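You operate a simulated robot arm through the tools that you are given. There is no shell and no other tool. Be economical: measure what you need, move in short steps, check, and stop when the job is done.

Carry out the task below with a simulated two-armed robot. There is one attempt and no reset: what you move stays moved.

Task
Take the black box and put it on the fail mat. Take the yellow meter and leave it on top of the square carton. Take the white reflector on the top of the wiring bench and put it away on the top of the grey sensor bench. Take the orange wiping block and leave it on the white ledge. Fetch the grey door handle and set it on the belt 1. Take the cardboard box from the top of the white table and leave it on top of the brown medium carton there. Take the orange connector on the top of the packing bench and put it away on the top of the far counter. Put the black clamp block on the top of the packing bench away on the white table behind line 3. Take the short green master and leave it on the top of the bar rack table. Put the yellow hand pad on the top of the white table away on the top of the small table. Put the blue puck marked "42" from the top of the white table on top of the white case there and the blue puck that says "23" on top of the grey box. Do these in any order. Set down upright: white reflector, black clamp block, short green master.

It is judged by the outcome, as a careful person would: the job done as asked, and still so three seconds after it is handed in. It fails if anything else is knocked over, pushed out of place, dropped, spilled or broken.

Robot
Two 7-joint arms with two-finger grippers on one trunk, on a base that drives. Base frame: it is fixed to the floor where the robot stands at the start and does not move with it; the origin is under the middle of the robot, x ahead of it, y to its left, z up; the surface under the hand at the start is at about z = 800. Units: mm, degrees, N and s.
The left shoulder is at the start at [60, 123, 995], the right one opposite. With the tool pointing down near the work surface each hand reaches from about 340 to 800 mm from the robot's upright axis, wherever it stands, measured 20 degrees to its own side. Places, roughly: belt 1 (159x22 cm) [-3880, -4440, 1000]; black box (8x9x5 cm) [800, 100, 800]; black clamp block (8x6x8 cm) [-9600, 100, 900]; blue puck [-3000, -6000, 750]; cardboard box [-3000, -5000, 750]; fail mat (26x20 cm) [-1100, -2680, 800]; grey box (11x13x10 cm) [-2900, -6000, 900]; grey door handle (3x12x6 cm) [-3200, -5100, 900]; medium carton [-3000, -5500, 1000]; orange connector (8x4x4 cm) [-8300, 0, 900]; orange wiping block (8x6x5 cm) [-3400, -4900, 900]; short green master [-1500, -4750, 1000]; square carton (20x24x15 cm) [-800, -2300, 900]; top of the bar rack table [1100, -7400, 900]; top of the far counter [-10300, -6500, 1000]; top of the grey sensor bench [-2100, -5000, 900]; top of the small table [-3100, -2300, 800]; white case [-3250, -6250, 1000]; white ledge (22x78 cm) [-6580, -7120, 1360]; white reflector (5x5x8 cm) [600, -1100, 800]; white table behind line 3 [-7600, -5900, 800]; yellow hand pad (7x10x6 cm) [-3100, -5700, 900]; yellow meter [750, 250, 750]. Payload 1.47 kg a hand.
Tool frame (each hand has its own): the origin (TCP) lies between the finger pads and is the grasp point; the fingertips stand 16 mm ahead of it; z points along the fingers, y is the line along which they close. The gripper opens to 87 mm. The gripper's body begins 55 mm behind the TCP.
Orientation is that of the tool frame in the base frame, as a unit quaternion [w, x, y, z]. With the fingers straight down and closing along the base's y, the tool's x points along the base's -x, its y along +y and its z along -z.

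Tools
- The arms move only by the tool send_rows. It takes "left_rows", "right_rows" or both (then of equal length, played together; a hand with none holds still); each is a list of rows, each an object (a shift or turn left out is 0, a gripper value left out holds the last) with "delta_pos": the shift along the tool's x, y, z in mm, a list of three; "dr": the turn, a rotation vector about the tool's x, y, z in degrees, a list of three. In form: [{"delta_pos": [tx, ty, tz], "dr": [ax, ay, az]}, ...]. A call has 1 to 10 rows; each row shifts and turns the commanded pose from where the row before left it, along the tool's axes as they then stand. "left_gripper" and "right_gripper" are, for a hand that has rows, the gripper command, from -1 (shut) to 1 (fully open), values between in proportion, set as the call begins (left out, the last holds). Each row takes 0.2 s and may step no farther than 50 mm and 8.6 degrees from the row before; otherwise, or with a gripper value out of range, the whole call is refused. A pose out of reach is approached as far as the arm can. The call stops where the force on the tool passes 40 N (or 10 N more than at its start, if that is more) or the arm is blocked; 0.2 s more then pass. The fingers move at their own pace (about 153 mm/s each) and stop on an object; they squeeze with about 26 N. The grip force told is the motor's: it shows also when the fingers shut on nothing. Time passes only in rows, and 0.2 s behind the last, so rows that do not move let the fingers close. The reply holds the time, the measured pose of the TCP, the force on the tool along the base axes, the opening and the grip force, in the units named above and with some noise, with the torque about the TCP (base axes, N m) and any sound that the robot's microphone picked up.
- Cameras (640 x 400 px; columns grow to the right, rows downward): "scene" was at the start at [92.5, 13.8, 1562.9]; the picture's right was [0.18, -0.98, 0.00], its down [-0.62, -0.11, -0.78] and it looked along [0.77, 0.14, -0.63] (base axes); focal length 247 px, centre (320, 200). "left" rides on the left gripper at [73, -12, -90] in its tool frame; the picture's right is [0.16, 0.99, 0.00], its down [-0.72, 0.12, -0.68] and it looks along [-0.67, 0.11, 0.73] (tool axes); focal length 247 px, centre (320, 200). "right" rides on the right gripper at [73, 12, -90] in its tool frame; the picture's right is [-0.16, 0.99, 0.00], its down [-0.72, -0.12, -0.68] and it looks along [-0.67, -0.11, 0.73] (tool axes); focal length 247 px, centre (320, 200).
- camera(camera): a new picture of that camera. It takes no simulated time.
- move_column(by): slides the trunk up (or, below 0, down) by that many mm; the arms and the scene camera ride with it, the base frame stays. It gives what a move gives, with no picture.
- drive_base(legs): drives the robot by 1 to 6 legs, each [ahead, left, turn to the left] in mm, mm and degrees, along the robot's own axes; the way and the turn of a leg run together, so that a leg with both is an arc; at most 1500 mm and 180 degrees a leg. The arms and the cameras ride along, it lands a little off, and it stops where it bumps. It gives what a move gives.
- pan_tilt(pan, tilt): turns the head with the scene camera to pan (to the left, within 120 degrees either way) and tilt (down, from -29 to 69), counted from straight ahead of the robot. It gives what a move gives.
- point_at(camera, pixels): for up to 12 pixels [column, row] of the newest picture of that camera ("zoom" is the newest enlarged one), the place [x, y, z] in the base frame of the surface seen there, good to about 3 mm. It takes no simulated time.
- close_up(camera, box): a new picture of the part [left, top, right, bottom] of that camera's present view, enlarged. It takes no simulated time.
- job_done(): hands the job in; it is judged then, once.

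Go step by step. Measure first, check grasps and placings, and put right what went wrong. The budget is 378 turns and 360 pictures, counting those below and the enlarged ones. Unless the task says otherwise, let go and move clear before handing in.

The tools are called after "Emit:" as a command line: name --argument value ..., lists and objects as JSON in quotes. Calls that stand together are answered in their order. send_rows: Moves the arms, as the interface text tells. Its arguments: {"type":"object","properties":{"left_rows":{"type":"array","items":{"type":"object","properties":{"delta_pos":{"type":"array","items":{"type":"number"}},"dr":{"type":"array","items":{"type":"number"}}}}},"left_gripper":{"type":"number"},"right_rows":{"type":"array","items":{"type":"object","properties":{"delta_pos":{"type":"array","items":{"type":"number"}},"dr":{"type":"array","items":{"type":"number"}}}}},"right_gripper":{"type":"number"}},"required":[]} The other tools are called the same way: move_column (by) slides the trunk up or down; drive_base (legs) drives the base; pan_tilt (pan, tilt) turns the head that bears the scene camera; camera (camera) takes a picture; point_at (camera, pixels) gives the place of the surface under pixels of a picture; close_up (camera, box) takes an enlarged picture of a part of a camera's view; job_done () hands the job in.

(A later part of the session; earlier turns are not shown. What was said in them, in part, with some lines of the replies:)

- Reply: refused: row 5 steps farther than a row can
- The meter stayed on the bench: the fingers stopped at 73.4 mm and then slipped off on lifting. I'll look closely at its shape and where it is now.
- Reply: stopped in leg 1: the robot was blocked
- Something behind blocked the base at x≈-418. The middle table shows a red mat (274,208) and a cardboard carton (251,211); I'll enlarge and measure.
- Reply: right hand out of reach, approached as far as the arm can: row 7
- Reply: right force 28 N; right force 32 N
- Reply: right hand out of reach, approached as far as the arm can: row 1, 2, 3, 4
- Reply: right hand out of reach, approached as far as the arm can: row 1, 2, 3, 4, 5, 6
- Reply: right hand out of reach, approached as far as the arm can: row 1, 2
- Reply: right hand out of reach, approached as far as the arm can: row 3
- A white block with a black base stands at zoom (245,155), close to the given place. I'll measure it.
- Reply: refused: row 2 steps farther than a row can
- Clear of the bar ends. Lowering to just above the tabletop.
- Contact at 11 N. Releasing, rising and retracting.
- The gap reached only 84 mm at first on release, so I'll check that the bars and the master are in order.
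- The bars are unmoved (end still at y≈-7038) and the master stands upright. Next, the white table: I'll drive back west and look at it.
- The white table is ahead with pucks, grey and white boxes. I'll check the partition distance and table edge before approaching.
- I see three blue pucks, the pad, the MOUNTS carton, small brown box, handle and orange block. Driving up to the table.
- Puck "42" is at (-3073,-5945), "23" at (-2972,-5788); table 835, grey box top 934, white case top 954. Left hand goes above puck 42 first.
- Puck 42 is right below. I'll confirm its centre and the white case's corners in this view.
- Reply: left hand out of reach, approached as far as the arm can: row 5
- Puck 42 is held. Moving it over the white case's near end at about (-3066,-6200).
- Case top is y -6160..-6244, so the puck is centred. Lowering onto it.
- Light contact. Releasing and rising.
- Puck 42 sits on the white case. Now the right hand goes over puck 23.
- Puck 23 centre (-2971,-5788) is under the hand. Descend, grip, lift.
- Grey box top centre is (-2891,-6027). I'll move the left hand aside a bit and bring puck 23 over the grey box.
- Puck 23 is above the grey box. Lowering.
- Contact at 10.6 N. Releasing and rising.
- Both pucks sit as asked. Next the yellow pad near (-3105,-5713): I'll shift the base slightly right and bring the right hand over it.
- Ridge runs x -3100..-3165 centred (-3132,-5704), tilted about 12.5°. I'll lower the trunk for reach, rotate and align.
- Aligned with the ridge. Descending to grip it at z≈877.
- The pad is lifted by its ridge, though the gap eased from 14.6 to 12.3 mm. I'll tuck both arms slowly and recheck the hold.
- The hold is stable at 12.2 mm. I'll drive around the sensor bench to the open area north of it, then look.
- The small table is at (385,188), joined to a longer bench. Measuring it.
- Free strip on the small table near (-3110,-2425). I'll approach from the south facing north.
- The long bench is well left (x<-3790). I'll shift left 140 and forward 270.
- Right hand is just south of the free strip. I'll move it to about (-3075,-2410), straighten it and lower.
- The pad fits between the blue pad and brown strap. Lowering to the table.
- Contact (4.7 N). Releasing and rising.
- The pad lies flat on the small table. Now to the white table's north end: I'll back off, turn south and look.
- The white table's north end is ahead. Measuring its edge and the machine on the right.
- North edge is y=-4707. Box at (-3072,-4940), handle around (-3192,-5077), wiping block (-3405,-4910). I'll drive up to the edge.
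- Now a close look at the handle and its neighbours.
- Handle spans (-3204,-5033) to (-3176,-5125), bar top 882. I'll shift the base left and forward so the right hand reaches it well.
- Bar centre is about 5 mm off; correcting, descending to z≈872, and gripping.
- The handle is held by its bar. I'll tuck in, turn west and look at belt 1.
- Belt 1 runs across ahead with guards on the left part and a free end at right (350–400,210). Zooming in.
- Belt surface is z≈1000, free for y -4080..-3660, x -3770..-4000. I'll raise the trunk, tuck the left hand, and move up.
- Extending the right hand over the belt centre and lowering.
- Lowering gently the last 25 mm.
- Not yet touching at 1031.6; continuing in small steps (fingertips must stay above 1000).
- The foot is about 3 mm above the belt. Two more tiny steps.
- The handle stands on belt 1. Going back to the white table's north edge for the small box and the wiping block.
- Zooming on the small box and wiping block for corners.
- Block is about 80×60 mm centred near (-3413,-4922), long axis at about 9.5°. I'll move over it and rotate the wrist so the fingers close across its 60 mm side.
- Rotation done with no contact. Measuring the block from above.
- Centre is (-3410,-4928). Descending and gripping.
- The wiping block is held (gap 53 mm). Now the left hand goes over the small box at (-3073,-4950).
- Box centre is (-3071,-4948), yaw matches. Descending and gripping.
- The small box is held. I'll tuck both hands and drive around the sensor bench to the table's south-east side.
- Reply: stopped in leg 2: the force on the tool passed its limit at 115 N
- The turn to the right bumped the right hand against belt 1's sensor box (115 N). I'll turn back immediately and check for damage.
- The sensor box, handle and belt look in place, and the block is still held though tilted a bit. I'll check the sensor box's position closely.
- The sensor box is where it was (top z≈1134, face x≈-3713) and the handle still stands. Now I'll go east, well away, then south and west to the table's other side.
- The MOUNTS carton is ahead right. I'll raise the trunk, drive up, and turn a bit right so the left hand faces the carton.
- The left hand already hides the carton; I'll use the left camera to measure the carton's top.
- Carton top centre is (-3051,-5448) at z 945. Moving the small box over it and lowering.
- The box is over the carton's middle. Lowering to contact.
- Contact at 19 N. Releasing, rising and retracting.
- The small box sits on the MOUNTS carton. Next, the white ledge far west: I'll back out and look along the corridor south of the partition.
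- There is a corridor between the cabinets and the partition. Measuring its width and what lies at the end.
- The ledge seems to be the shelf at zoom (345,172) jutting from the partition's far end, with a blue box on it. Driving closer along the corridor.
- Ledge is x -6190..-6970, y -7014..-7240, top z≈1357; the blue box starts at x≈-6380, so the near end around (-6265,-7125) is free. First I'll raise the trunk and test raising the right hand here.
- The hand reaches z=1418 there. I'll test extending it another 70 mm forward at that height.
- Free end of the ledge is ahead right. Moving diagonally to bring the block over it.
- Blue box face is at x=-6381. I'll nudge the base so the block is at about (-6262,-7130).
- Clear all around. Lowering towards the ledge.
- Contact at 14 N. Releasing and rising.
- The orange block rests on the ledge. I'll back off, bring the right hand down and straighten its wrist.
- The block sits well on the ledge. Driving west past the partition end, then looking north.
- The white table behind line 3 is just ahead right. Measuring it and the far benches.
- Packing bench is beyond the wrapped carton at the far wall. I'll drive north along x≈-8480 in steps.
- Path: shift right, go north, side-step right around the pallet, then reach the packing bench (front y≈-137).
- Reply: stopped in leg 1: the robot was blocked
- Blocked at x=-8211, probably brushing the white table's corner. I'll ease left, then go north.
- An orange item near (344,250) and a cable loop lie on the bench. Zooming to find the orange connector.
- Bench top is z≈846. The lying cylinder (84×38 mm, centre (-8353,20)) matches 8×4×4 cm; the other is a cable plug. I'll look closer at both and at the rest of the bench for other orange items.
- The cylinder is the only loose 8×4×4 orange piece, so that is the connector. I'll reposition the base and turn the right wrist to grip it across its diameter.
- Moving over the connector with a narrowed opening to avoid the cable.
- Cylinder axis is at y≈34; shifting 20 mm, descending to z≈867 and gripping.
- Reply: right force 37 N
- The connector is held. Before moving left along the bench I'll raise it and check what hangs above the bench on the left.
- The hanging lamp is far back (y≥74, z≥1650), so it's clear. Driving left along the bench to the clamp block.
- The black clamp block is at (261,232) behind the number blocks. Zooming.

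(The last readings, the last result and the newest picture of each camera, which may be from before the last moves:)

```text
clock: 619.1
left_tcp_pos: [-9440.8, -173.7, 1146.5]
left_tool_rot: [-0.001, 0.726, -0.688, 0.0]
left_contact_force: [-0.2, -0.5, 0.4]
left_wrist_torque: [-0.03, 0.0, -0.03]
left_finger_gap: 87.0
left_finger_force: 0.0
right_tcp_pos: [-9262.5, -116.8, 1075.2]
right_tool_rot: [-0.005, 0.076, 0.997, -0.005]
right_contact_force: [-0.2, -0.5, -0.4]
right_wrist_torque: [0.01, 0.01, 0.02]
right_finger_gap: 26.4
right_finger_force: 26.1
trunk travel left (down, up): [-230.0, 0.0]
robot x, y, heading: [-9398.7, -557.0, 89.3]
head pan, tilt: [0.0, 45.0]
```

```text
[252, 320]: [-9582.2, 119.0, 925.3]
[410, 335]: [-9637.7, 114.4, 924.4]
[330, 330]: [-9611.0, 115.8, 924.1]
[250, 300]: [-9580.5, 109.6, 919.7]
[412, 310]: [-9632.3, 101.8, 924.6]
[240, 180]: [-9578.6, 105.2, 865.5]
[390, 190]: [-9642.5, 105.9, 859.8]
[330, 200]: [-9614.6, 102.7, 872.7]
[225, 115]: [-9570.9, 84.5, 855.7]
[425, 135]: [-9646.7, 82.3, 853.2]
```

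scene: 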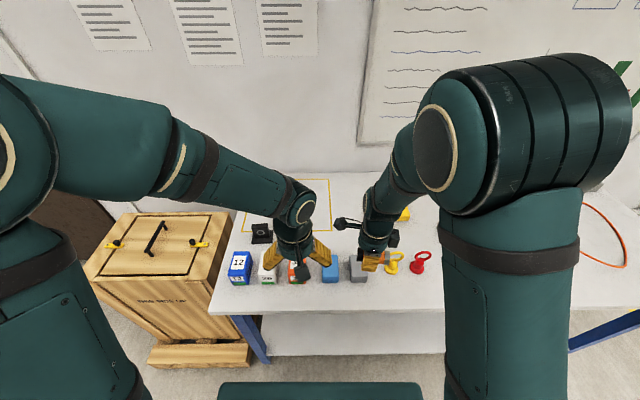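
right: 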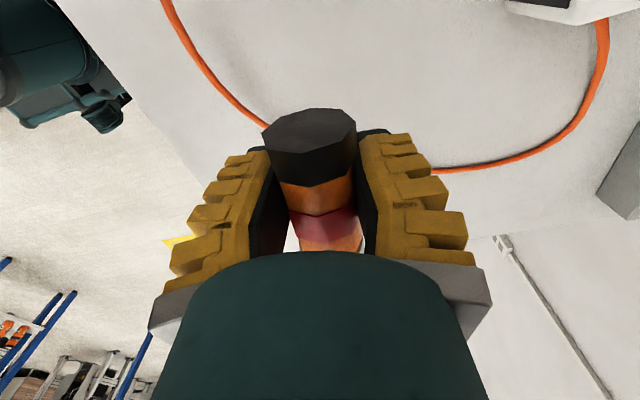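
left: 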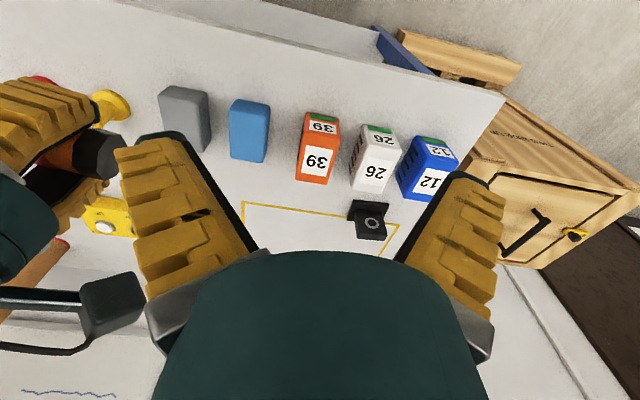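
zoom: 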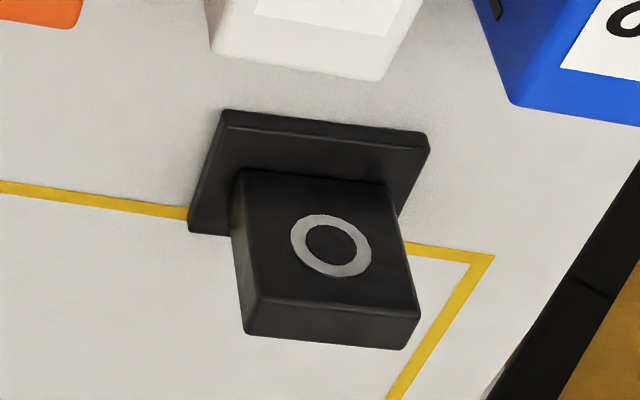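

Upright part is x -9581..-9638, y≈101..122, top 925. I'll lower the trunk 60 mm for reach, then bring the left hand over it.

Emit:
move_column --by -60

Emit:
send_rows --left_rows '[{"delta_pos": [-36.9, 19.1, 0]}, {"delta_pos": [-36.9, 19.1, 0]}, {"delta_pos": [-36.9, 19.1, 0]}, {"delta_pos": [-36.9, 19.1, 0]}, {"delta_pos": [-36.9, 19.1, 0]}, {"delta_pos": [-36.9, 19.1, 0]}, {"delta_pos": [-36.9, 19.1, 0]}, {"delta_pos": [-36.9, 19.1, 0]}, {}]' --left_gripper 1

Emit:
camera --camera "left"

```text
clock: 620.1
left_tcp_pos: [-9441.3, -174.1, 1087.1]
left_tool_rot: [0.001, 0.727, -0.687, -0.001]
left_contact_force: [0.1, -0.5, 0.2]
left_wrist_torque: [-0.01, -0.02, 0.0]
left_finger_gap: 87.0
left_finger_force: 0.0
right_tcp_pos: [-9264.5, -116.3, 1015.7]
right_tool_rot: [-0.005, 0.076, 0.997, -0.006]
right_contact_force: [-0.3, -0.2, -0.6]
right_wrist_torque: [-0.01, 0.0, -0.02]
right_finger_gap: 26.3
right_finger_force: 25.6
trunk travel left (down, up): [-170.0, 60.0]
robot x, y, heading: [-9393.7, -557.4, 89.0]
head pan, tilt: [0.0, 45.0]
```

```text
clock: 622.1
left_tcp_pos: [-9610.6, 110.8, 1083.8]
left_tool_rot: [-0.001, 0.727, -0.687, 0.0]
left_contact_force: [0.0, -0.4, -1.0]
left_wrist_torque: [0.04, -0.01, -0.05]
left_finger_gap: 86.9
left_finger_force: 0.1
right_tcp_pos: [-9263.0, -117.5, 1016.5]
right_tool_rot: [-0.005, 0.075, 0.997, -0.006]
right_contact_force: [0.4, -0.8, -0.4]
right_wrist_torque: [0.03, -0.02, 0.02]
right_finger_gap: 26.4
right_finger_force: 26.1
trunk travel left (down, up): [-170.0, 60.0]
robot x, y, heading: [-9396.1, -559.7, 88.8]
head pan, tilt: [0.0, 45.0]
```

```text
194 pictures are left
```

left: 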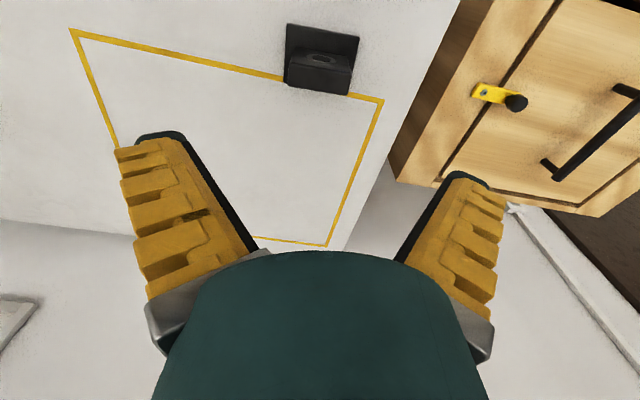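

Emit:
close_up --camera "left" --box '[270, 10, 390, 110]'

Emit:
point_at --camera "left" --pixels '[[290, 65], [352, 75], [287, 85], [347, 93], [318, 80], [320, 60], [290, 30], [356, 38]]'

```text
4.00 times, centred on (330, 60) of left
```

zoom: 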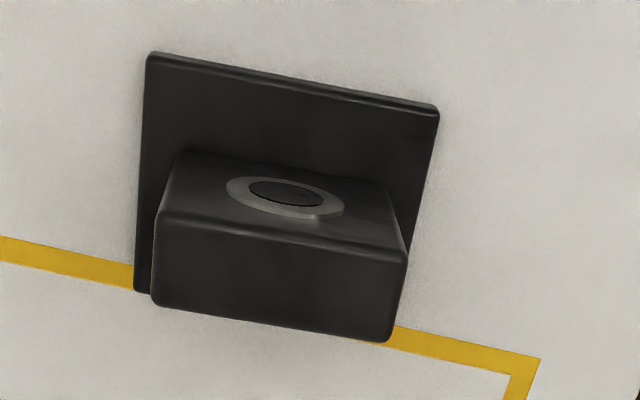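

```text
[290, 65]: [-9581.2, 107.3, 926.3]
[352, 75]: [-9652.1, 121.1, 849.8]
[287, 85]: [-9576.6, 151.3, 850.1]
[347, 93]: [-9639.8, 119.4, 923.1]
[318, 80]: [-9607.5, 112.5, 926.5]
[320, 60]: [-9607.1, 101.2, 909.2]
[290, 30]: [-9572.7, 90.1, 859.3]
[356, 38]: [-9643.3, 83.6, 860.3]
```

Aligned with the upright. Descending to z≈897, gripping and lifting slowly.

Emit:
send_rows --left_rows '[{"delta_pos": [0, 0, 45]}, {"delta_pos": [0, 0, 45]}, {"delta_pos": [0, 0, 45]}, {"delta_pos": [0, 0, 35]}, {"delta_pos": [0, 0, 16]}, {}]'

Emit:
send_rows --left_rows '[{}, {}, {}, {}]' --left_gripper -1

Emit:
send_rows --left_rows '[{"delta_pos": [0, 0, -4]}, {"delta_pos": [0, 0, -6]}, {"delta_pos": [0, 0, -20]}, {"delta_pos": [0, 0, -40]}, {"delta_pos": [0, 0, -45]}, {"delta_pos": [0, 0, -45]}]'

Emit:
camera --camera "left"

```text
clock: 623.5
left_tcp_pos: [-9609.4, 113.0, 900.0]
left_tool_rot: [0.0, 0.727, -0.687, 0.0]
left_contact_force: [1.0, 0.1, 1.1]
left_wrist_torque: [-0.01, -0.01, 0.0]
left_finger_gap: 86.8
left_finger_force: 0.1
right_tcp_pos: [-9263.6, -116.9, 1015.5]
right_tool_rot: [-0.004, 0.075, 0.997, -0.006]
right_contact_force: [0.1, -0.7, -1.3]
right_wrist_torque: [-0.02, -0.01, -0.01]
right_finger_gap: 26.3
right_finger_force: 25.5
trunk travel left (down, up): [-170.0, 60.0]
robot x, y, heading: [-9394.7, -558.4, 89.3]
head pan, tilt: [0.0, 45.0]
```

```text
clock: 624.5
left_tcp_pos: [-9610.8, 113.4, 899.5]
left_tool_rot: [0.0, 0.726, -0.688, 0.0]
left_contact_force: [-0.5, -0.5, 0.2]
left_wrist_torque: [-0.02, 0.01, 0.0]
left_finger_gap: 66.5
left_finger_force: 25.8
right_tcp_pos: [-9262.8, -116.8, 1016.1]
right_tool_rot: [-0.005, 0.075, 0.997, -0.006]
right_contact_force: [0.1, 0.6, -1.0]
right_wrist_torque: [0.01, 0.02, 0.01]
right_finger_gap: 26.6
right_finger_force: 25.7
trunk travel left (down, up): [-170.0, 60.0]
robot x, y, heading: [-9395.6, -554.3, 89.2]
head pan, tilt: [0.0, 45.0]
```

```text
clock: 625.9
left_tcp_pos: [-9608.3, 113.9, 1062.1]
left_tool_rot: [0.0, 0.726, -0.687, 0.001]
left_contact_force: [-0.5, 0.0, -1.7]
left_wrist_torque: [0.03, -0.02, 0.0]
left_finger_gap: 66.4
left_finger_force: 26.9
right_tcp_pos: [-9264.1, -116.6, 1016.3]
right_tool_rot: [-0.004, 0.075, 0.997, -0.006]
right_contact_force: [-0.1, -0.1, -1.6]
right_wrist_torque: [-0.02, 0.0, 0.01]
right_finger_gap: 26.3
right_finger_force: 26.1
trunk travel left (down, up): [-170.0, 60.0]
robot x, y, heading: [-9396.0, -554.0, 89.2]
head pan, tilt: [0.0, 45.0]
```

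```text
192 pictures are left
```

left: 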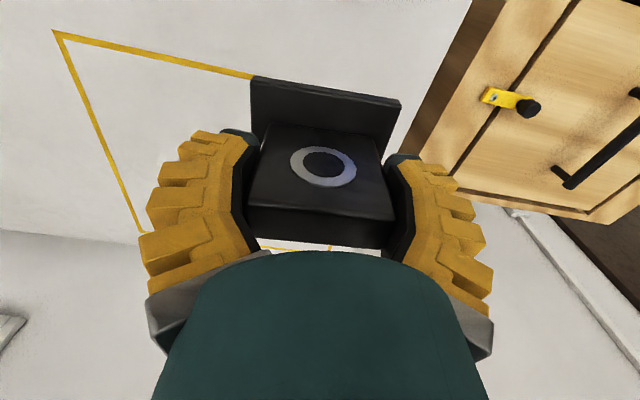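

The clamp block is held upright. I'll tuck it back and retrace the way south to the white table behind line 3.

Emit:
send_rows --left_rows '[{"delta_pos": [30, -10, -20]}, {"delta_pos": [40, -15, 0]}, {"delta_pos": [40, -15, 0]}, {"delta_pos": [40, -15, 0]}, {"delta_pos": [40, 0, 0]}, {"delta_pos": [30, 0, 0]}]'

Emit:
move_column --by 58

Emit:
drive_base --legs '[[-120, 0, 0.8], [0, -1430, 0], [-1450, 0, 0], [0, 330, 0]]'

Emit:
pan_tilt --pan 0 --tilt 45

Emit:
camera --camera "scene"

```text
clock: 627.3
left_tcp_pos: [-9542.9, -106.2, 1079.1]
left_tool_rot: [0.001, 0.726, -0.688, 0.0]
left_contact_force: [-0.3, -0.8, -2.0]
left_wrist_torque: [-0.03, 0.01, 0.0]
left_finger_gap: 66.7
left_finger_force: 26.1
right_tcp_pos: [-9263.3, -116.5, 1015.6]
right_tool_rot: [-0.005, 0.076, 0.997, -0.006]
right_contact_force: [0.7, 0.5, -0.7]
right_wrist_torque: [0.03, -0.01, 0.03]
right_finger_gap: 26.1
right_finger_force: 25.8
trunk travel left (down, up): [-170.0, 60.0]
robot x, y, heading: [-9398.9, -560.9, 89.0]
head pan, tilt: [0.0, 45.0]
```

```text
clock: 628.3
left_tcp_pos: [-9543.0, -105.6, 1135.8]
left_tool_rot: [0.001, 0.727, -0.687, 0.0]
left_contact_force: [-0.5, 0.2, -1.9]
left_wrist_torque: [0.01, 0.01, -0.05]
left_finger_gap: 66.6
left_finger_force: 25.6
right_tcp_pos: [-9263.9, -116.9, 1074.0]
right_tool_rot: [-0.005, 0.075, 0.997, -0.007]
right_contact_force: [-0.5, -0.5, -0.2]
right_wrist_torque: [0.0, 0.0, 0.03]
right_finger_gap: 26.4
right_finger_force: 25.5
trunk travel left (down, up): [-228.0, 2.0]
robot x, y, heading: [-9396.1, -556.2, 89.3]
head pan, tilt: [0.0, 45.0]
```

```text
clock: 651.8
left_tcp_pos: [-8487.0, -1677.5, 1136.6]
left_tool_rot: [0.0, -0.703, 0.711, 0.0]
left_contact_force: [0.0, 0.3, -0.9]
left_wrist_torque: [-0.04, -0.04, 0.02]
left_finger_gap: 66.0
left_finger_force: 25.9
right_tcp_pos: [-8208.9, -1706.6, 1073.9]
right_tool_rot: [-0.005, 0.109, 0.994, -0.006]
right_contact_force: [-0.1, 0.2, 0.2]
right_wrist_torque: [-0.03, -0.01, 0.01]
right_finger_gap: 26.4
right_finger_force: 26.0
trunk travel left (down, up): [-228.0, 2.0]
robot x, y, heading: [-8370.0, -2135.2, 85.2]
head pan, tilt: [0.0, 45.0]
```

```text
clock: 652.4
left_tcp_pos: [-8487.5, -1677.0, 1137.6]
left_tool_rot: [0.0, -0.703, 0.711, 0.001]
left_contact_force: [0.3, -0.6, -1.9]
left_wrist_torque: [-0.04, 0.01, -0.03]
left_finger_gap: 66.3
left_finger_force: 26.1
right_tcp_pos: [-8209.7, -1706.7, 1075.3]
right_tool_rot: [-0.005, 0.109, 0.994, -0.007]
right_contact_force: [-0.5, 0.1, -1.7]
right_wrist_torque: [-0.01, 0.05, 0.01]
right_finger_gap: 26.4
right_finger_force: 26.5
trunk travel left (down, up): [-228.0, 2.0]
robot x, y, heading: [-8370.1, -2138.8, 85.2]
head pan, tilt: [0.0, 45.0]
```

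```text
191 pictures are left
```

scene: 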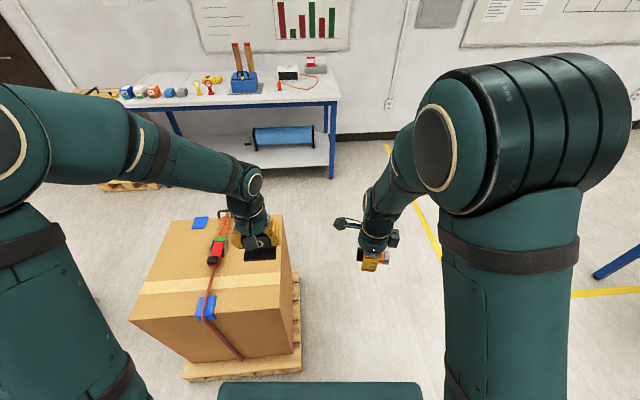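

Backing south along x≈-8400, then turning east and sliding along to the white table's west side.

Emit:
drive_base --legs '[[-1400, 0, 4.8], [0, 0, -90], [0, -1200, 0], [0, -950, 0]]'

Emit:
pan_tilt --pan 0 --tilt 40

Emit:
camera --camera "scene"

```text
clock: 682.1
left_tcp_pos: [-8161.1, -5573.5, 1136.0]
left_tool_rot: [0.0, -0.011, 1.0, 0.0]
left_contact_force: [-0.3, -0.4, -1.2]
left_wrist_torque: [-0.01, -0.02, 0.01]
left_finger_gap: 65.7
left_finger_force: 25.9
right_tcp_pos: [-8182.7, -5851.1, 1074.5]
right_tool_rot: [-0.008, 0.769, 0.639, -0.001]
right_contact_force: [0.4, -1.1, -0.8]
right_wrist_torque: [0.01, -0.02, 0.0]
right_finger_gap: 26.4
right_finger_force: 26.1
trunk travel left (down, up): [-228.0, 2.0]
robot x, y, heading: [-8622.6, -5702.7, -2.9]
head pan, tilt: [0.0, 45.0]
```

```text
clock: 682.7
left_tcp_pos: [-8162.3, -5573.7, 1135.7]
left_tool_rot: [0.0, -0.009, 1.0, 0.0]
left_contact_force: [0.1, 0.9, -1.9]
left_wrist_torque: [0.0, 0.0, 0.01]
left_finger_gap: 65.6
left_finger_force: 25.7
right_tcp_pos: [-8181.9, -5851.9, 1073.6]
right_tool_rot: [-0.009, 0.769, 0.639, -0.001]
right_contact_force: [-0.9, -0.4, -2.0]
right_wrist_torque: [0.03, 0.02, 0.0]
right_finger_gap: 26.1
right_finger_force: 26.1
trunk travel left (down, up): [-228.0, 2.0]
robot x, y, heading: [-8619.5, -5702.6, -2.9]
head pan, tilt: [0.0, 40.0]
```

```text
190 pictures are left
```

scene: 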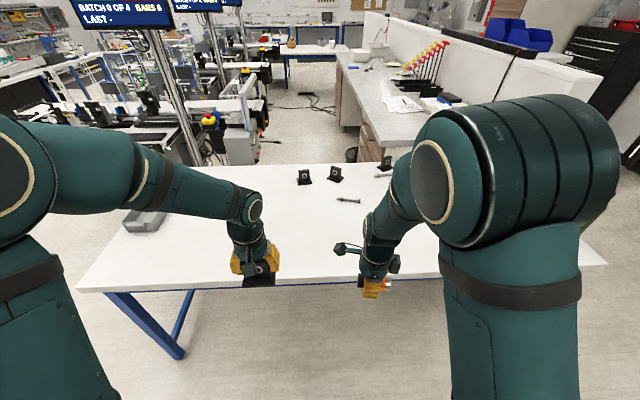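

The white table has plenty of free room in front, with two similar clamp blocks near (305,177). I'll approach 210 mm and measure.

Emit:
drive_base --legs '[[210, 0, 3]]'

Emit:
camera --camera "scene"

Emit:
point_at --camera "scene" --pixels '[[310, 270], [310, 220], [200, 260], [330, 180], [250, 220], [340, 240]]'

```text
clock: 684.4
left_tcp_pos: [-7962.3, -5554.3, 1135.4]
left_tool_rot: [-0.001, -0.036, 0.999, 0.0]
left_contact_force: [0.3, 0.3, -1.3]
left_wrist_torque: [-0.05, 0.03, -0.02]
left_finger_gap: 65.5
left_finger_force: 26.2
right_tcp_pos: [-7966.7, -5832.6, 1074.5]
right_tool_rot: [-0.009, 0.752, 0.659, -0.001]
right_contact_force: [-0.1, -0.6, -0.2]
right_wrist_torque: [-0.02, 0.0, 0.01]
right_finger_gap: 26.3
right_finger_force: 25.6
trunk travel left (down, up): [-228.0, 2.0]
robot x, y, heading: [-8410.4, -5708.5, -0.0]
head pan, tilt: [0.0, 40.0]
```

```text
189 pictures are left
```

scene: 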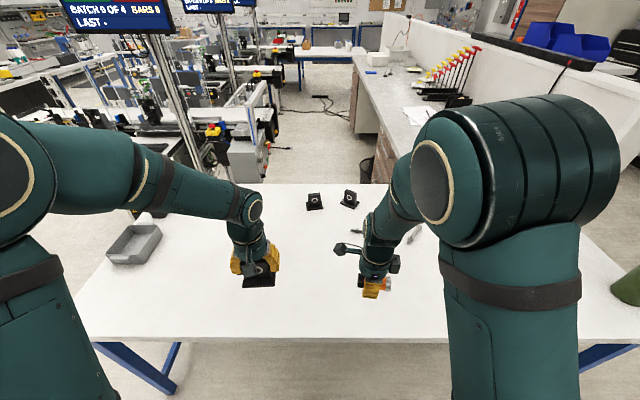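

```text
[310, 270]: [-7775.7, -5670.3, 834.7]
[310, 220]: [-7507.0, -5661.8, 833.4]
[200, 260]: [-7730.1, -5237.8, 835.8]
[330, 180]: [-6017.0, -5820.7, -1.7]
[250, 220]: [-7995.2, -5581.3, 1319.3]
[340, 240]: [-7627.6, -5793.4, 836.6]
```

Table top is z≈835 and free around (-7800,-5560). Extending and lowering the clamp block.

Emit:
send_rows --left_rows '[{"delta_pos": [-40, 0, 0]}, {"delta_pos": [-40, 0, 0]}, {"delta_pos": [-40, 0, 0]}, {"delta_pos": [-40, 0, 0]}, {"delta_pos": [0, 0, 45]}, {"delta_pos": [0, 0, 45]}, {"delta_pos": [0, 0, 45]}, {"delta_pos": [0, 0, 45]}, {"delta_pos": [0, 0, 40]}, {"delta_pos": [0, 0, 15]}]'

Emit:
camera --camera "left"

Emit:
close_up --camera "scene" --box '[180, 180, 360, 300]'

```text
clock: 686.5
left_tcp_pos: [-7803.1, -5544.2, 899.8]
left_tool_rot: [0.0, -0.036, 0.999, 0.001]
left_contact_force: [0.0, 0.1, -1.9]
left_wrist_torque: [-0.04, 0.01, -0.04]
left_finger_gap: 65.7
left_finger_force: 25.9
right_tcp_pos: [-7967.3, -5833.4, 1073.8]
right_tool_rot: [-0.008, 0.752, 0.659, -0.001]
right_contact_force: [-0.3, -0.5, -0.6]
right_wrist_torque: [0.03, -0.01, -0.01]
right_finger_gap: 26.3
right_finger_force: 25.7
trunk travel left (down, up): [-228.0, 2.0]
robot x, y, heading: [-8408.1, -5707.0, 0.2]
head pan, tilt: [0.0, 40.0]
```

```text
188 pictures are left
```

left: 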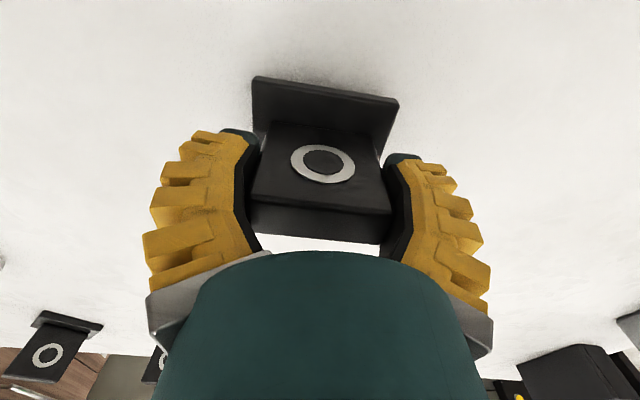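

```text
3.33 times, centred on (270, 240) of scene
```

zoom: 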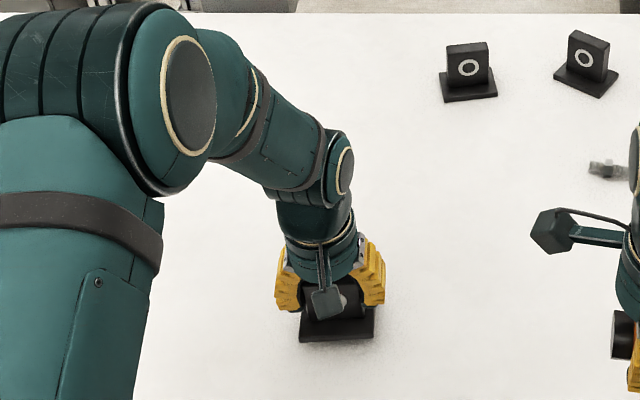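

Level and about 14 mm up. Lowering to contact.

Emit:
send_rows --left_rows '[{"delta_pos": [0, 0, 6]}, {"delta_pos": [0, 0, 4]}, {}]'

Emit:
send_rows --left_rows '[{"delta_pos": [0, 0, 2]}, {"delta_pos": [0, 0, 2]}, {}]'

Emit:
send_rows --left_rows '[{"delta_pos": [0, 0, 1.5]}, {"delta_pos": [0, 0, 1]}, {}]'

```text
clock: 687.4
left_tcp_pos: [-7803.6, -5543.5, 890.8]
left_tool_rot: [-0.001, -0.036, 0.999, 0.0]
left_contact_force: [0.3, -1.2, -2.4]
left_wrist_torque: [-0.02, 0.02, 0.0]
left_finger_gap: 65.5
left_finger_force: 25.7
right_tcp_pos: [-7966.9, -5833.7, 1073.8]
right_tool_rot: [-0.007, 0.752, 0.659, -0.001]
right_contact_force: [-0.4, 0.0, -0.3]
right_wrist_torque: [0.0, -0.03, 0.02]
right_finger_gap: 26.1
right_finger_force: 25.9
trunk travel left (down, up): [-228.0, 2.0]
robot x, y, heading: [-8414.2, -5707.0, 0.2]
head pan, tilt: [0.0, 40.0]
```

```text
clock: 688.1
left_tcp_pos: [-7802.8, -5544.2, 887.0]
left_tool_rot: [0.0, -0.037, 0.999, 0.0]
left_contact_force: [-1.2, 0.8, -0.6]
left_wrist_torque: [-0.05, 0.02, 0.01]
left_finger_gap: 65.7
left_finger_force: 25.5
right_tcp_pos: [-7967.2, -5833.0, 1073.8]
right_tool_rot: [-0.008, 0.753, 0.658, -0.001]
right_contact_force: [0.9, 0.2, -0.4]
right_wrist_torque: [-0.01, 0.02, 0.0]
right_finger_gap: 26.4
right_finger_force: 25.1
trunk travel left (down, up): [-228.0, 2.0]
robot x, y, heading: [-8411.3, -5710.7, 0.1]
head pan, tilt: [0.0, 40.0]
```

```text
clock: 689.0
left_tcp_pos: [-7803.6, -5544.3, 886.7]
left_tool_rot: [0.003, -0.037, 0.999, -0.001]
left_contact_force: [1.1, -0.4, 23.6]
left_wrist_torque: [-0.05, 0.36, -0.03]
left_finger_gap: 64.7
left_finger_force: 26.1
right_tcp_pos: [-7968.7, -5834.9, 1074.9]
right_tool_rot: [-0.008, 0.753, 0.659, 0.0]
right_contact_force: [-0.1, -0.5, -1.3]
right_wrist_torque: [0.05, 0.03, 0.01]
right_finger_gap: 26.2
right_finger_force: 25.5
trunk travel left (down, up): [-228.0, 2.0]
robot x, y, heading: [-8410.9, -5708.7, 0.1]
head pan, tilt: [0.0, 40.0]
```

Contact at 24 N. Releasing and rising straight up.

Emit:
send_rows --left_rows '[{}, {}, {}]' --left_gripper 1

Emit:
send_rows --left_rows '[{"delta_pos": [0, 0, -25]}, {"delta_pos": [0, 0, -45]}, {"delta_pos": [0, 0, -45]}, {"delta_pos": [0, 0, -45]}, {"delta_pos": [0, 0, -45]}, {"delta_pos": [40, 0, 0]}, {"delta_pos": [45, 0, 0]}, {"delta_pos": [45, 0, 0]}]'

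Emit:
camera --camera "left"

Emit:
close_up --camera "scene" --box '[300, 220, 420, 310]'

```text
clock: 689.8
left_tcp_pos: [-7804.6, -5542.0, 884.8]
left_tool_rot: [-0.002, -0.037, 0.999, -0.001]
left_contact_force: [0.0, -0.9, 0.7]
left_wrist_torque: [0.01, 0.0, -0.01]
left_finger_gap: 86.8
left_finger_force: 0.0
right_tcp_pos: [-7967.3, -5833.4, 1074.3]
right_tool_rot: [-0.009, 0.752, 0.659, -0.002]
right_contact_force: [1.0, 0.6, -0.1]
right_wrist_torque: [0.04, 0.01, -0.01]
right_finger_gap: 26.0
right_finger_force: 26.0
trunk travel left (down, up): [-228.0, 2.0]
robot x, y, heading: [-8408.4, -5709.8, 0.3]
head pan, tilt: [0.0, 40.0]
```

```text
clock: 691.5
left_tcp_pos: [-7932.9, -5550.1, 1090.6]
left_tool_rot: [-0.001, -0.037, 0.999, -0.001]
left_contact_force: [-0.2, 0.0, 0.1]
left_wrist_torque: [-0.02, -0.04, -0.01]
left_finger_gap: 87.2
left_finger_force: 0.0
right_tcp_pos: [-7969.1, -5832.9, 1073.7]
right_tool_rot: [-0.008, 0.753, 0.658, -0.001]
right_contact_force: [-0.4, -0.5, -1.3]
right_wrist_torque: [0.0, 0.0, -0.01]
right_finger_gap: 26.1
right_finger_force: 26.2
trunk travel left (down, up): [-228.0, 2.0]
robot x, y, heading: [-8410.1, -5711.7, 0.0]
head pan, tilt: [0.0, 40.0]
```

```text
186 pictures are left
```

left: 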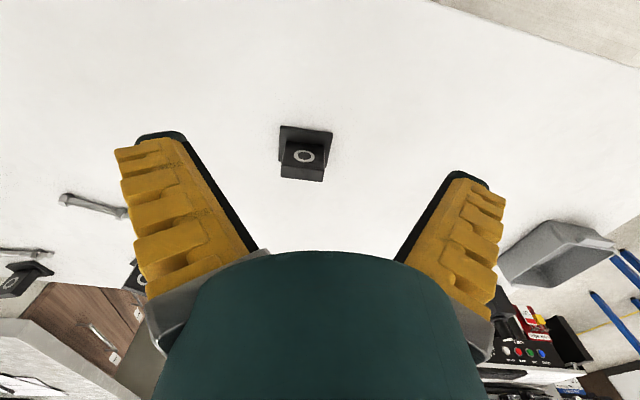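

```text
4.44 times, centred on (360, 265) of scene
```

zoom: 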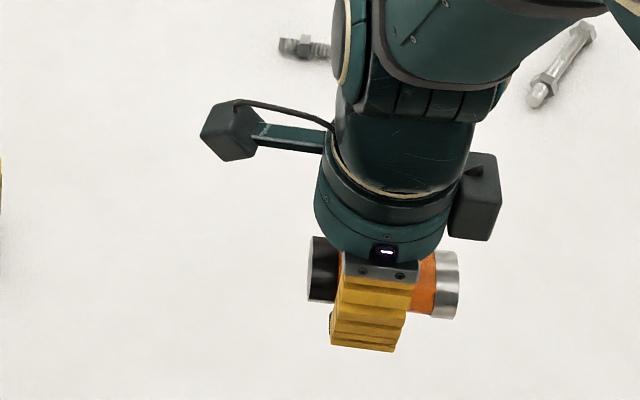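

The clamp block stands upright on the white table. Now I'll turn west and find the far counter.

Emit:
drive_base --legs '[[-120, 0, 0], [0, 0, 90], [0, 0, 90]]'

Emit:
pan_tilt --pan 15 --tilt 20

Emit:
camera --camera "scene"

```text
clock: 700.6
left_tcp_pos: [-9005.8, -5895.3, 1089.4]
left_tool_rot: [0.0, 0.998, 0.065, 0.0]
left_contact_force: [0.1, -0.3, 0.3]
left_wrist_torque: [-0.03, -0.01, -0.01]
left_finger_gap: 86.9
left_finger_force: 0.0
right_tcp_pos: [-8985.1, -5607.7, 1073.9]
right_tool_rot: [0.002, -0.679, 0.734, -0.009]
right_contact_force: [0.5, -0.4, -0.3]
right_wrist_torque: [-0.03, 0.0, -0.02]
right_finger_gap: 25.9
right_finger_force: 26.0
trunk travel left (down, up): [-228.0, 2.0]
robot x, y, heading: [-8536.1, -5708.3, -176.5]
head pan, tilt: [0.0, 40.0]
```

```text
clock: 701.4
left_tcp_pos: [-9006.3, -5893.7, 1089.4]
left_tool_rot: [-0.001, 0.998, 0.065, 0.0]
left_contact_force: [0.4, -0.7, 1.0]
left_wrist_torque: [0.02, 0.02, 0.01]
left_finger_gap: 86.9
left_finger_force: 0.2
right_tcp_pos: [-8984.6, -5608.7, 1073.5]
right_tool_rot: [0.001, -0.68, 0.734, -0.008]
right_contact_force: [0.6, 0.0, -0.6]
right_wrist_torque: [0.01, -0.01, 0.04]
right_finger_gap: 26.1
right_finger_force: 26.4
trunk travel left (down, up): [-228.0, 2.0]
robot x, y, heading: [-8533.4, -5712.2, -176.6]
head pan, tilt: [15.0, 20.0]
```

```text
184 pictures are left
```

scene: 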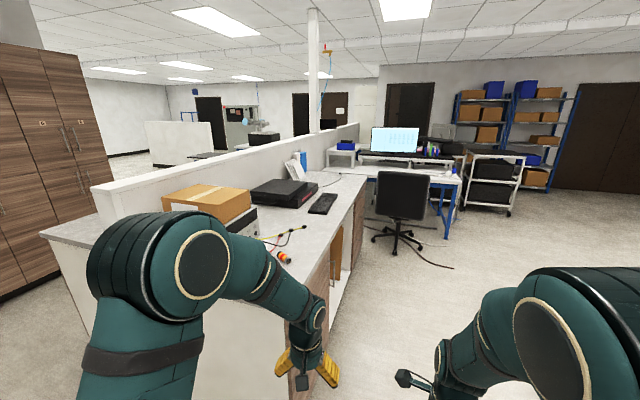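

The far counter is the grey top on the left with a box, black unit and an orange connector at (285,258). Measuring it.

Emit:
point_at --camera "scene" --pixels '[[285, 258], [310, 235], [322, 204], [340, 200], [350, 185], [365, 185], [290, 190], [330, 240], [335, 222], [300, 215], [375, 240]]'

Emit:
close_up --camera "scene" --box '[230, 150, 390, 290]'

```text
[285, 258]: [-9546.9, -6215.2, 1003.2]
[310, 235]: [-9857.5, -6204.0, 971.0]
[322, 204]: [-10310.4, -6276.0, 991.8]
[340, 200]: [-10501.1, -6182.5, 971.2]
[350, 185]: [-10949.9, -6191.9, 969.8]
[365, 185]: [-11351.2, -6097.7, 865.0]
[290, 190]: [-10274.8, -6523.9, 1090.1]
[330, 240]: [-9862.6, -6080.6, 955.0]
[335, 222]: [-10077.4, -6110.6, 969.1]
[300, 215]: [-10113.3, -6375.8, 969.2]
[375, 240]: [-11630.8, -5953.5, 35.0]
```

```text
2.86 times, centred on (310, 220) of scene
```

zoom: 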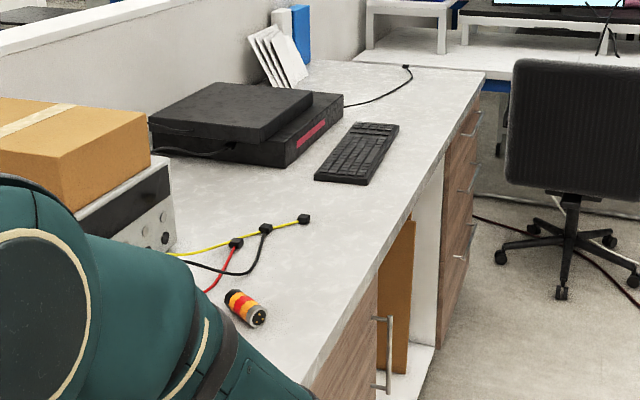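

Emit:
point_at --camera "zoom" --pixels '[[300, 270], [330, 240], [290, 320], [305, 218], [265, 228], [245, 308], [320, 175], [380, 250], [360, 140], [200, 250], [100, 180]]'

```text
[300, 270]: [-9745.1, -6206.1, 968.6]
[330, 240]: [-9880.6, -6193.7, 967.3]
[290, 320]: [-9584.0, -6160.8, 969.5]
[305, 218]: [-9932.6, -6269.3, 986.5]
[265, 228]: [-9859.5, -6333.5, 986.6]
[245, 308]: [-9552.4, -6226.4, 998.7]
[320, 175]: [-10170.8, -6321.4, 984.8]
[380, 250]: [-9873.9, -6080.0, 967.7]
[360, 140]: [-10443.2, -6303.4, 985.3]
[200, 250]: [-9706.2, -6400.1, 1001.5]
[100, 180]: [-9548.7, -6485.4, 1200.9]
```

Free spot at about (-9800,-6185), z≈968. Driving along the counter front and turning south to face it.

Emit:
drive_base --legs '[[0, -60, -3.5], [1110, 0, 0], [0, 0, 90]]'

Emit:
pan_tilt --pan -10 --tilt 42

Emit:
camera --camera "scene"

```text
clock: 711.7
left_tcp_pos: [-9460.9, -6127.9, 1090.3]
left_tool_rot: [0.0, 0.669, 0.743, 0.0]
left_contact_force: [1.0, -0.1, 0.1]
left_wrist_torque: [0.02, 0.02, 0.0]
left_finger_gap: 86.8
left_finger_force: 0.1
right_tcp_pos: [-9743.6, -6100.3, 1073.5]
right_tool_rot: [-0.007, 0.999, -0.051, 0.005]
right_contact_force: [-0.7, -0.4, -1.5]
right_wrist_torque: [0.01, 0.01, -0.02]
right_finger_gap: 26.0
right_finger_force: 26.3
trunk travel left (down, up): [-228.0, 2.0]
robot x, y, heading: [-9633.9, -5652.2, -88.0]
head pan, tilt: [15.0, 20.0]
```

```text
clock: 712.6
left_tcp_pos: [-9460.9, -6127.9, 1090.2]
left_tool_rot: [0.0, 0.669, 0.743, 0.0]
left_contact_force: [-0.3, 0.7, 0.0]
left_wrist_torque: [0.0, -0.02, 0.03]
left_finger_gap: 87.2
left_finger_force: 0.0
right_tcp_pos: [-9743.7, -6100.4, 1072.9]
right_tool_rot: [-0.006, 0.999, -0.051, 0.005]
right_contact_force: [-0.1, 0.1, -0.8]
right_wrist_torque: [-0.01, 0.03, 0.01]
right_finger_gap: 26.6
right_finger_force: 26.4
trunk travel left (down, up): [-228.0, 2.0]
robot x, y, heading: [-9632.7, -5652.9, -87.9]
head pan, tilt: [-10.0, 42.0]
```

```text
182 pictures are left
```

scene: 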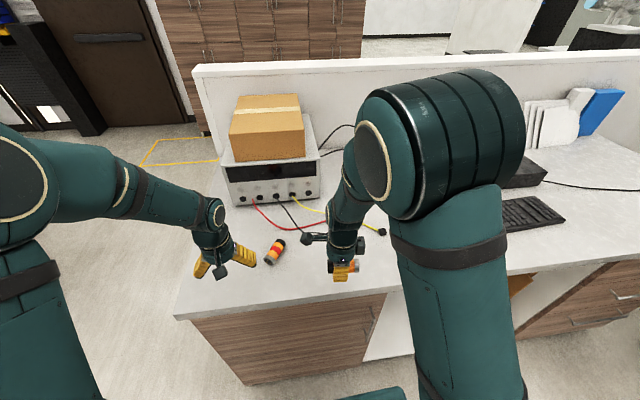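

Moving the right hand to about (-9800,-6180) and lowering close to the counter.

Emit:
send_rows --right_rows '[{"delta_pos": [-16, 28.5, 0]}, {"delta_pos": [-16, 28.5, 0]}, {"delta_pos": [-16, 28.5, 0]}, {"delta_pos": [0, 0, 40]}, {"delta_pos": [0, 0, 28]}, {}]'

Emit:
close_up --camera "scene" --box '[270, 200, 400, 300]'

Emit:
camera --camera "right"

```text
clock: 714.0
left_tcp_pos: [-9460.8, -6127.5, 1090.5]
left_tool_rot: [0.0, 0.669, 0.744, 0.0]
left_contact_force: [-0.6, 0.6, 0.8]
left_wrist_torque: [-0.01, 0.02, 0.01]
left_finger_gap: 87.0
left_finger_force: 0.0
right_tcp_pos: [-9801.0, -6181.1, 1004.3]
right_tool_rot: [-0.006, 0.999, -0.05, 0.004]
right_contact_force: [0.0, -0.3, -0.3]
right_wrist_torque: [0.03, -0.03, 0.01]
right_finger_gap: 26.3
right_finger_force: 26.0
trunk travel left (down, up): [-228.0, 2.0]
robot x, y, heading: [-9635.0, -5652.5, -87.8]
head pan, tilt: [-10.0, 42.0]
```

```text
4.00 times, centred on (335, 250) of scene
```

zoom: 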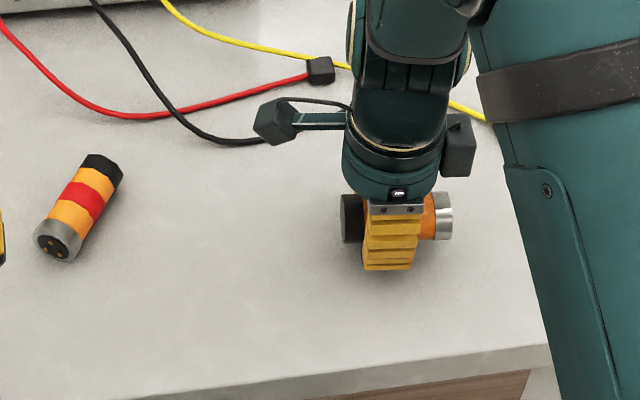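

```text
180 pictures are left
```

right: 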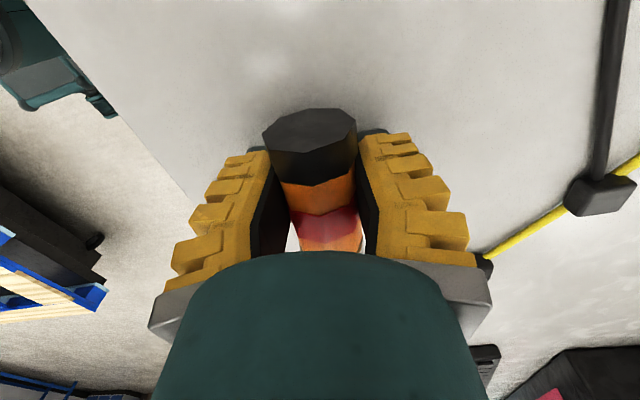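

Emit:
point_at --camera "zoom" --pixels '[[352, 200], [352, 225], [352, 240], [442, 225], [442, 238], [385, 265], [352, 255], [470, 250]]'

```text
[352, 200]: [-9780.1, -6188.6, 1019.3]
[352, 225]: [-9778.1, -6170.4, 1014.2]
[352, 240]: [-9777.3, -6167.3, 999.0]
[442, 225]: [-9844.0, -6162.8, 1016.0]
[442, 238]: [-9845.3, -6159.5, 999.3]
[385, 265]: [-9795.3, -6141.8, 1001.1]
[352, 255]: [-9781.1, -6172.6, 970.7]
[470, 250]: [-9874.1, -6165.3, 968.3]
```

Cylinder bottom is about 22 mm below TCP, so contact near TCP 990. Lowering.

Emit:
send_rows --right_rows '[{"delta_pos": [0, 0, 6]}, {"delta_pos": [0, 0, 4]}, {}]'

Emit:
send_rows --right_rows '[{"delta_pos": [0, 0, 2]}, {"delta_pos": [0, 0, 1.5]}, {}]'

Emit:
send_rows --right_rows '[{"delta_pos": [0, 0, 1.5]}, {}]'

```text
clock: 714.8
left_tcp_pos: [-9460.4, -6127.6, 1090.7]
left_tool_rot: [0.0, 0.669, 0.743, 0.0]
left_contact_force: [-0.6, -1.2, 0.3]
left_wrist_torque: [-0.03, -0.01, -0.02]
left_finger_gap: 87.0
left_finger_force: 0.0
right_tcp_pos: [-9801.6, -6179.5, 993.3]
right_tool_rot: [-0.007, 0.999, -0.05, 0.004]
right_contact_force: [-0.4, 0.2, -0.5]
right_wrist_torque: [0.02, -0.02, -0.03]
right_finger_gap: 26.3
right_finger_force: 25.7
trunk travel left (down, up): [-228.0, 2.0]
robot x, y, heading: [-9631.9, -5652.0, -88.1]
head pan, tilt: [-10.0, 42.0]
```

```text
clock: 715.6
left_tcp_pos: [-9459.1, -6128.3, 1089.8]
left_tool_rot: [0.0, 0.669, 0.743, 0.0]
left_contact_force: [0.0, 0.9, 0.5]
left_wrist_torque: [0.0, 0.02, -0.01]
left_finger_gap: 86.8
left_finger_force: 0.1
right_tcp_pos: [-9800.3, -6180.3, 989.8]
right_tool_rot: [-0.006, 0.999, -0.05, 0.004]
right_contact_force: [-0.3, 0.1, -0.9]
right_wrist_torque: [0.03, -0.02, 0.04]
right_finger_gap: 26.0
right_finger_force: 25.9
trunk travel left (down, up): [-228.0, 2.0]
robot x, y, heading: [-9633.2, -5656.3, -87.9]
head pan, tilt: [-10.0, 42.0]
```

```text
clock: 716.2
left_tcp_pos: [-9460.6, -6127.7, 1089.2]
left_tool_rot: [0.0, 0.669, 0.743, 0.0]
left_contact_force: [0.4, 0.0, -0.9]
left_wrist_torque: [0.01, 0.02, 0.0]
left_finger_gap: 86.9
left_finger_force: 0.1
right_tcp_pos: [-9801.6, -6180.3, 989.3]
right_tool_rot: [-0.007, 0.999, -0.05, 0.005]
right_contact_force: [-0.7, 1.1, 0.3]
right_wrist_torque: [0.04, -0.03, 0.0]
right_finger_gap: 26.4
right_finger_force: 25.7
trunk travel left (down, up): [-228.0, 2.0]
robot x, y, heading: [-9635.0, -5650.2, -87.8]
head pan, tilt: [-10.0, 42.0]
```

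Emit:
send_rows --right_rows '[{"delta_pos": [0, 0, 1]}, {"delta_pos": [0, 0, 1]}, {}]'

```text
clock: 717.0
left_tcp_pos: [-9462.1, -6127.1, 1090.5]
left_tool_rot: [0.0, 0.67, 0.743, 0.0]
left_contact_force: [-0.2, 0.7, 0.3]
left_wrist_torque: [0.02, -0.02, 0.02]
left_finger_gap: 87.0
left_finger_force: 0.0
right_tcp_pos: [-9801.3, -6180.4, 987.4]
right_tool_rot: [-0.006, 0.999, -0.051, 0.005]
right_contact_force: [-0.4, -0.2, -0.9]
right_wrist_torque: [0.01, -0.02, 0.02]
right_finger_gap: 26.0
right_finger_force: 25.1
trunk travel left (down, up): [-228.0, 2.0]
robot x, y, heading: [-9637.4, -5652.5, -88.1]
head pan, tilt: [-10.0, 42.0]
```

Emit:
send_rows --right_rows '[{"delta_pos": [0, 0, 1]}, {"delta_pos": [0, 0, 1]}, {}]'

```text
clock: 717.8
left_tcp_pos: [-9459.1, -6127.0, 1090.3]
left_tool_rot: [-0.001, 0.669, 0.743, 0.0]
left_contact_force: [0.1, -0.1, -0.3]
left_wrist_torque: [0.01, 0.0, 0.02]
left_finger_gap: 86.9
left_finger_force: 0.1
right_tcp_pos: [-9800.7, -6180.2, 986.3]
right_tool_rot: [-0.006, 0.999, -0.05, 0.006]
right_contact_force: [-0.5, -1.2, 16.3]
right_wrist_torque: [-0.27, 0.04, -0.01]
right_finger_gap: 26.7
right_finger_force: 25.8
trunk travel left (down, up): [-228.0, 2.0]
robot x, y, heading: [-9633.6, -5652.4, -87.8]
head pan, tilt: [-10.0, 42.0]
```

Contact at 16 N. Opening in two steps to keep the cylinder from rolling.

Emit:
send_rows --right_rows '[{}, {}, {}]' --right_gripper 0.0

Emit:
send_rows --right_rows '[{"delta_pos": [0, 0, -2]}, {}, {}]' --right_gripper 0.5

Emit:
close_up --camera "scene" --box '[270, 200, 400, 300]'

Emit:
camera --camera "right"

```text
clock: 718.6
left_tcp_pos: [-9460.3, -6126.9, 1090.6]
left_tool_rot: [-0.001, 0.669, 0.743, -0.001]
left_contact_force: [-0.7, 0.0, 0.1]
left_wrist_torque: [-0.02, -0.01, -0.02]
left_finger_gap: 87.0
left_finger_force: 0.1
right_tcp_pos: [-9801.0, -6180.6, 986.3]
right_tool_rot: [-0.004, 0.999, -0.051, 0.005]
right_contact_force: [-1.7, 2.5, 36.2]
right_wrist_torque: [0.4, 0.43, -0.08]
right_finger_gap: 37.0
right_finger_force: 10.8
trunk travel left (down, up): [-228.0, 2.0]
robot x, y, heading: [-9633.3, -5651.9, -88.0]
head pan, tilt: [-10.0, 42.0]
```

```text
clock: 719.4
left_tcp_pos: [-9460.1, -6127.2, 1089.4]
left_tool_rot: [0.0, 0.669, 0.743, 0.0]
left_contact_force: [-0.4, -0.7, 0.2]
left_wrist_torque: [0.01, 0.0, 0.0]
left_finger_gap: 87.0
left_finger_force: 0.1
right_tcp_pos: [-9801.4, -6179.1, 986.6]
right_tool_rot: [-0.007, 0.999, -0.05, 0.005]
right_contact_force: [-0.5, -0.8, -0.5]
right_wrist_torque: [-0.03, 0.03, 0.0]
right_finger_gap: 69.3
right_finger_force: 2.8
trunk travel left (down, up): [-228.0, 2.0]
robot x, y, heading: [-9632.9, -5649.8, -87.9]
head pan, tilt: [-10.0, 42.0]
```

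```text
4.00 times, centred on (335, 250) of scene
```

zoom: 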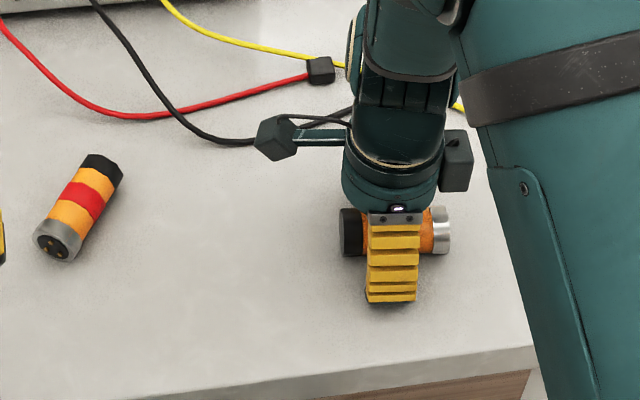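

```text
178 pictures are left
```

right: 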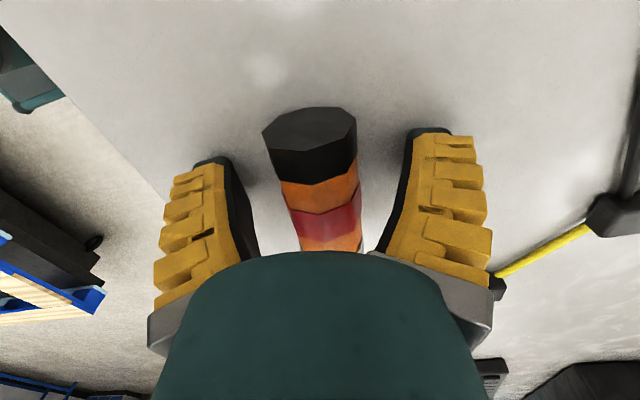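

It rests on the counter between the open fingers. Rising straight up.

Emit:
send_rows --right_rows '[{"delta_pos": [0, 0, -15]}, {"delta_pos": [0, 0, -30]}, {"delta_pos": [0, 0, -45]}, {"delta_pos": [0, 0, -40]}, {"delta_pos": [0, -45, 0]}, {"delta_pos": [0, -45, 0]}]'

Emit:
camera --camera "scene"

Emit:
close_up --camera "scene" --box '[240, 180, 440, 310]'

```text
clock: 720.8
left_tcp_pos: [-9459.6, -6128.6, 1091.3]
left_tool_rot: [-0.001, 0.669, 0.743, -0.001]
left_contact_force: [0.2, -0.4, 0.2]
left_wrist_torque: [-0.04, -0.02, 0.01]
left_finger_gap: 86.8
left_finger_force: 0.1
right_tcp_pos: [-9794.3, -6089.2, 1115.3]
right_tool_rot: [-0.006, 0.999, -0.05, 0.005]
right_contact_force: [-0.8, 0.9, -0.3]
right_wrist_torque: [-0.02, -0.01, 0.0]
right_finger_gap: 69.5
right_finger_force: 2.6
trunk travel left (down, up): [-228.0, 2.0]
robot x, y, heading: [-9635.5, -5654.9, -88.0]
head pan, tilt: [-10.0, 42.0]
```

```text
177 pictures are left
```

scene: 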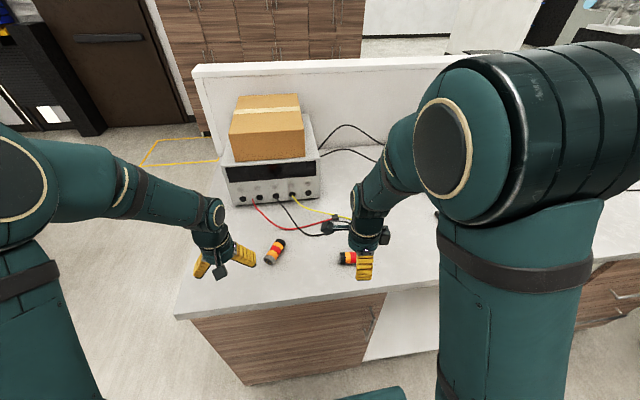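

```text
3.08 times, centred on (340, 245) of scene
```

zoom: 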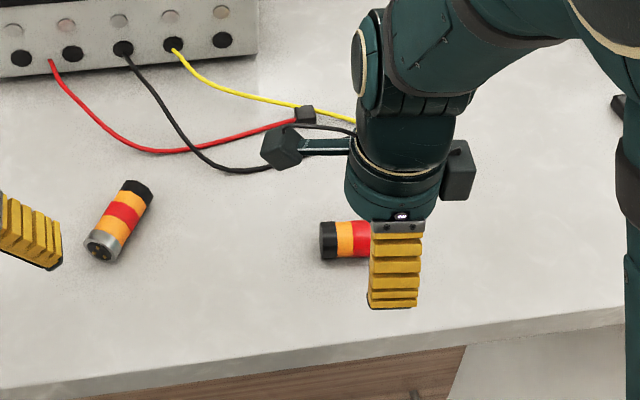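

The connector lies on the far counter. I'll back clear and take one last look before handing in.

Emit:
drive_base --legs '[[-200, 0, 0]]'

Emit:
camera --camera "scene"

```text
clock: 722.4
left_tcp_pos: [-9465.6, -5927.1, 1089.7]
left_tool_rot: [0.001, 0.667, 0.745, 0.0]
left_contact_force: [0.4, -0.3, 0.4]
left_wrist_torque: [0.05, 0.01, 0.0]
left_finger_gap: 87.0
left_finger_force: 0.1
right_tcp_pos: [-9800.3, -5894.5, 1116.6]
right_tool_rot: [-0.006, 0.999, -0.049, 0.005]
right_contact_force: [-0.1, 0.9, 0.2]
right_wrist_torque: [-0.03, 0.0, 0.05]
right_finger_gap: 69.3
right_finger_force: 2.7
trunk travel left (down, up): [-228.0, 2.0]
robot x, y, heading: [-9642.1, -5456.6, -87.7]
head pan, tilt: [-10.0, 42.0]
```

```text
175 pictures are left
```

scene: 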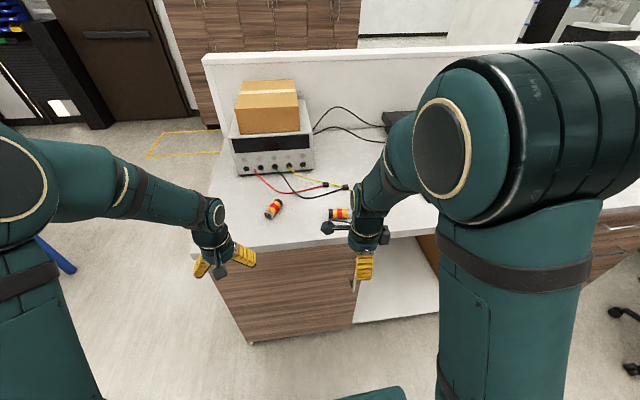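

The connector is at rest on the counter at (340,213), both hands are empty and clear, and every listed item has been placed. Handing in.

Emit:
job_done

```text
The job is handed in.
```

I placed all twelve items as asked and handed the job in; the reflector, clamp block and green master are standing upright. I bumped into things three times on the way:

- **Start:** something behind the robot blocked it as I first backed away from the bench. I never saw what it was.
- **Belt 1:** the hand holding the wiping block hit a sensor box on belt 1 at 115 N. The box measured in the same place afterwards, and the door handle on the belt was still standing.
- **White table behind line 3:** the base was blocked near its corner, probably by touching it. I did not measure whether the table had moved.
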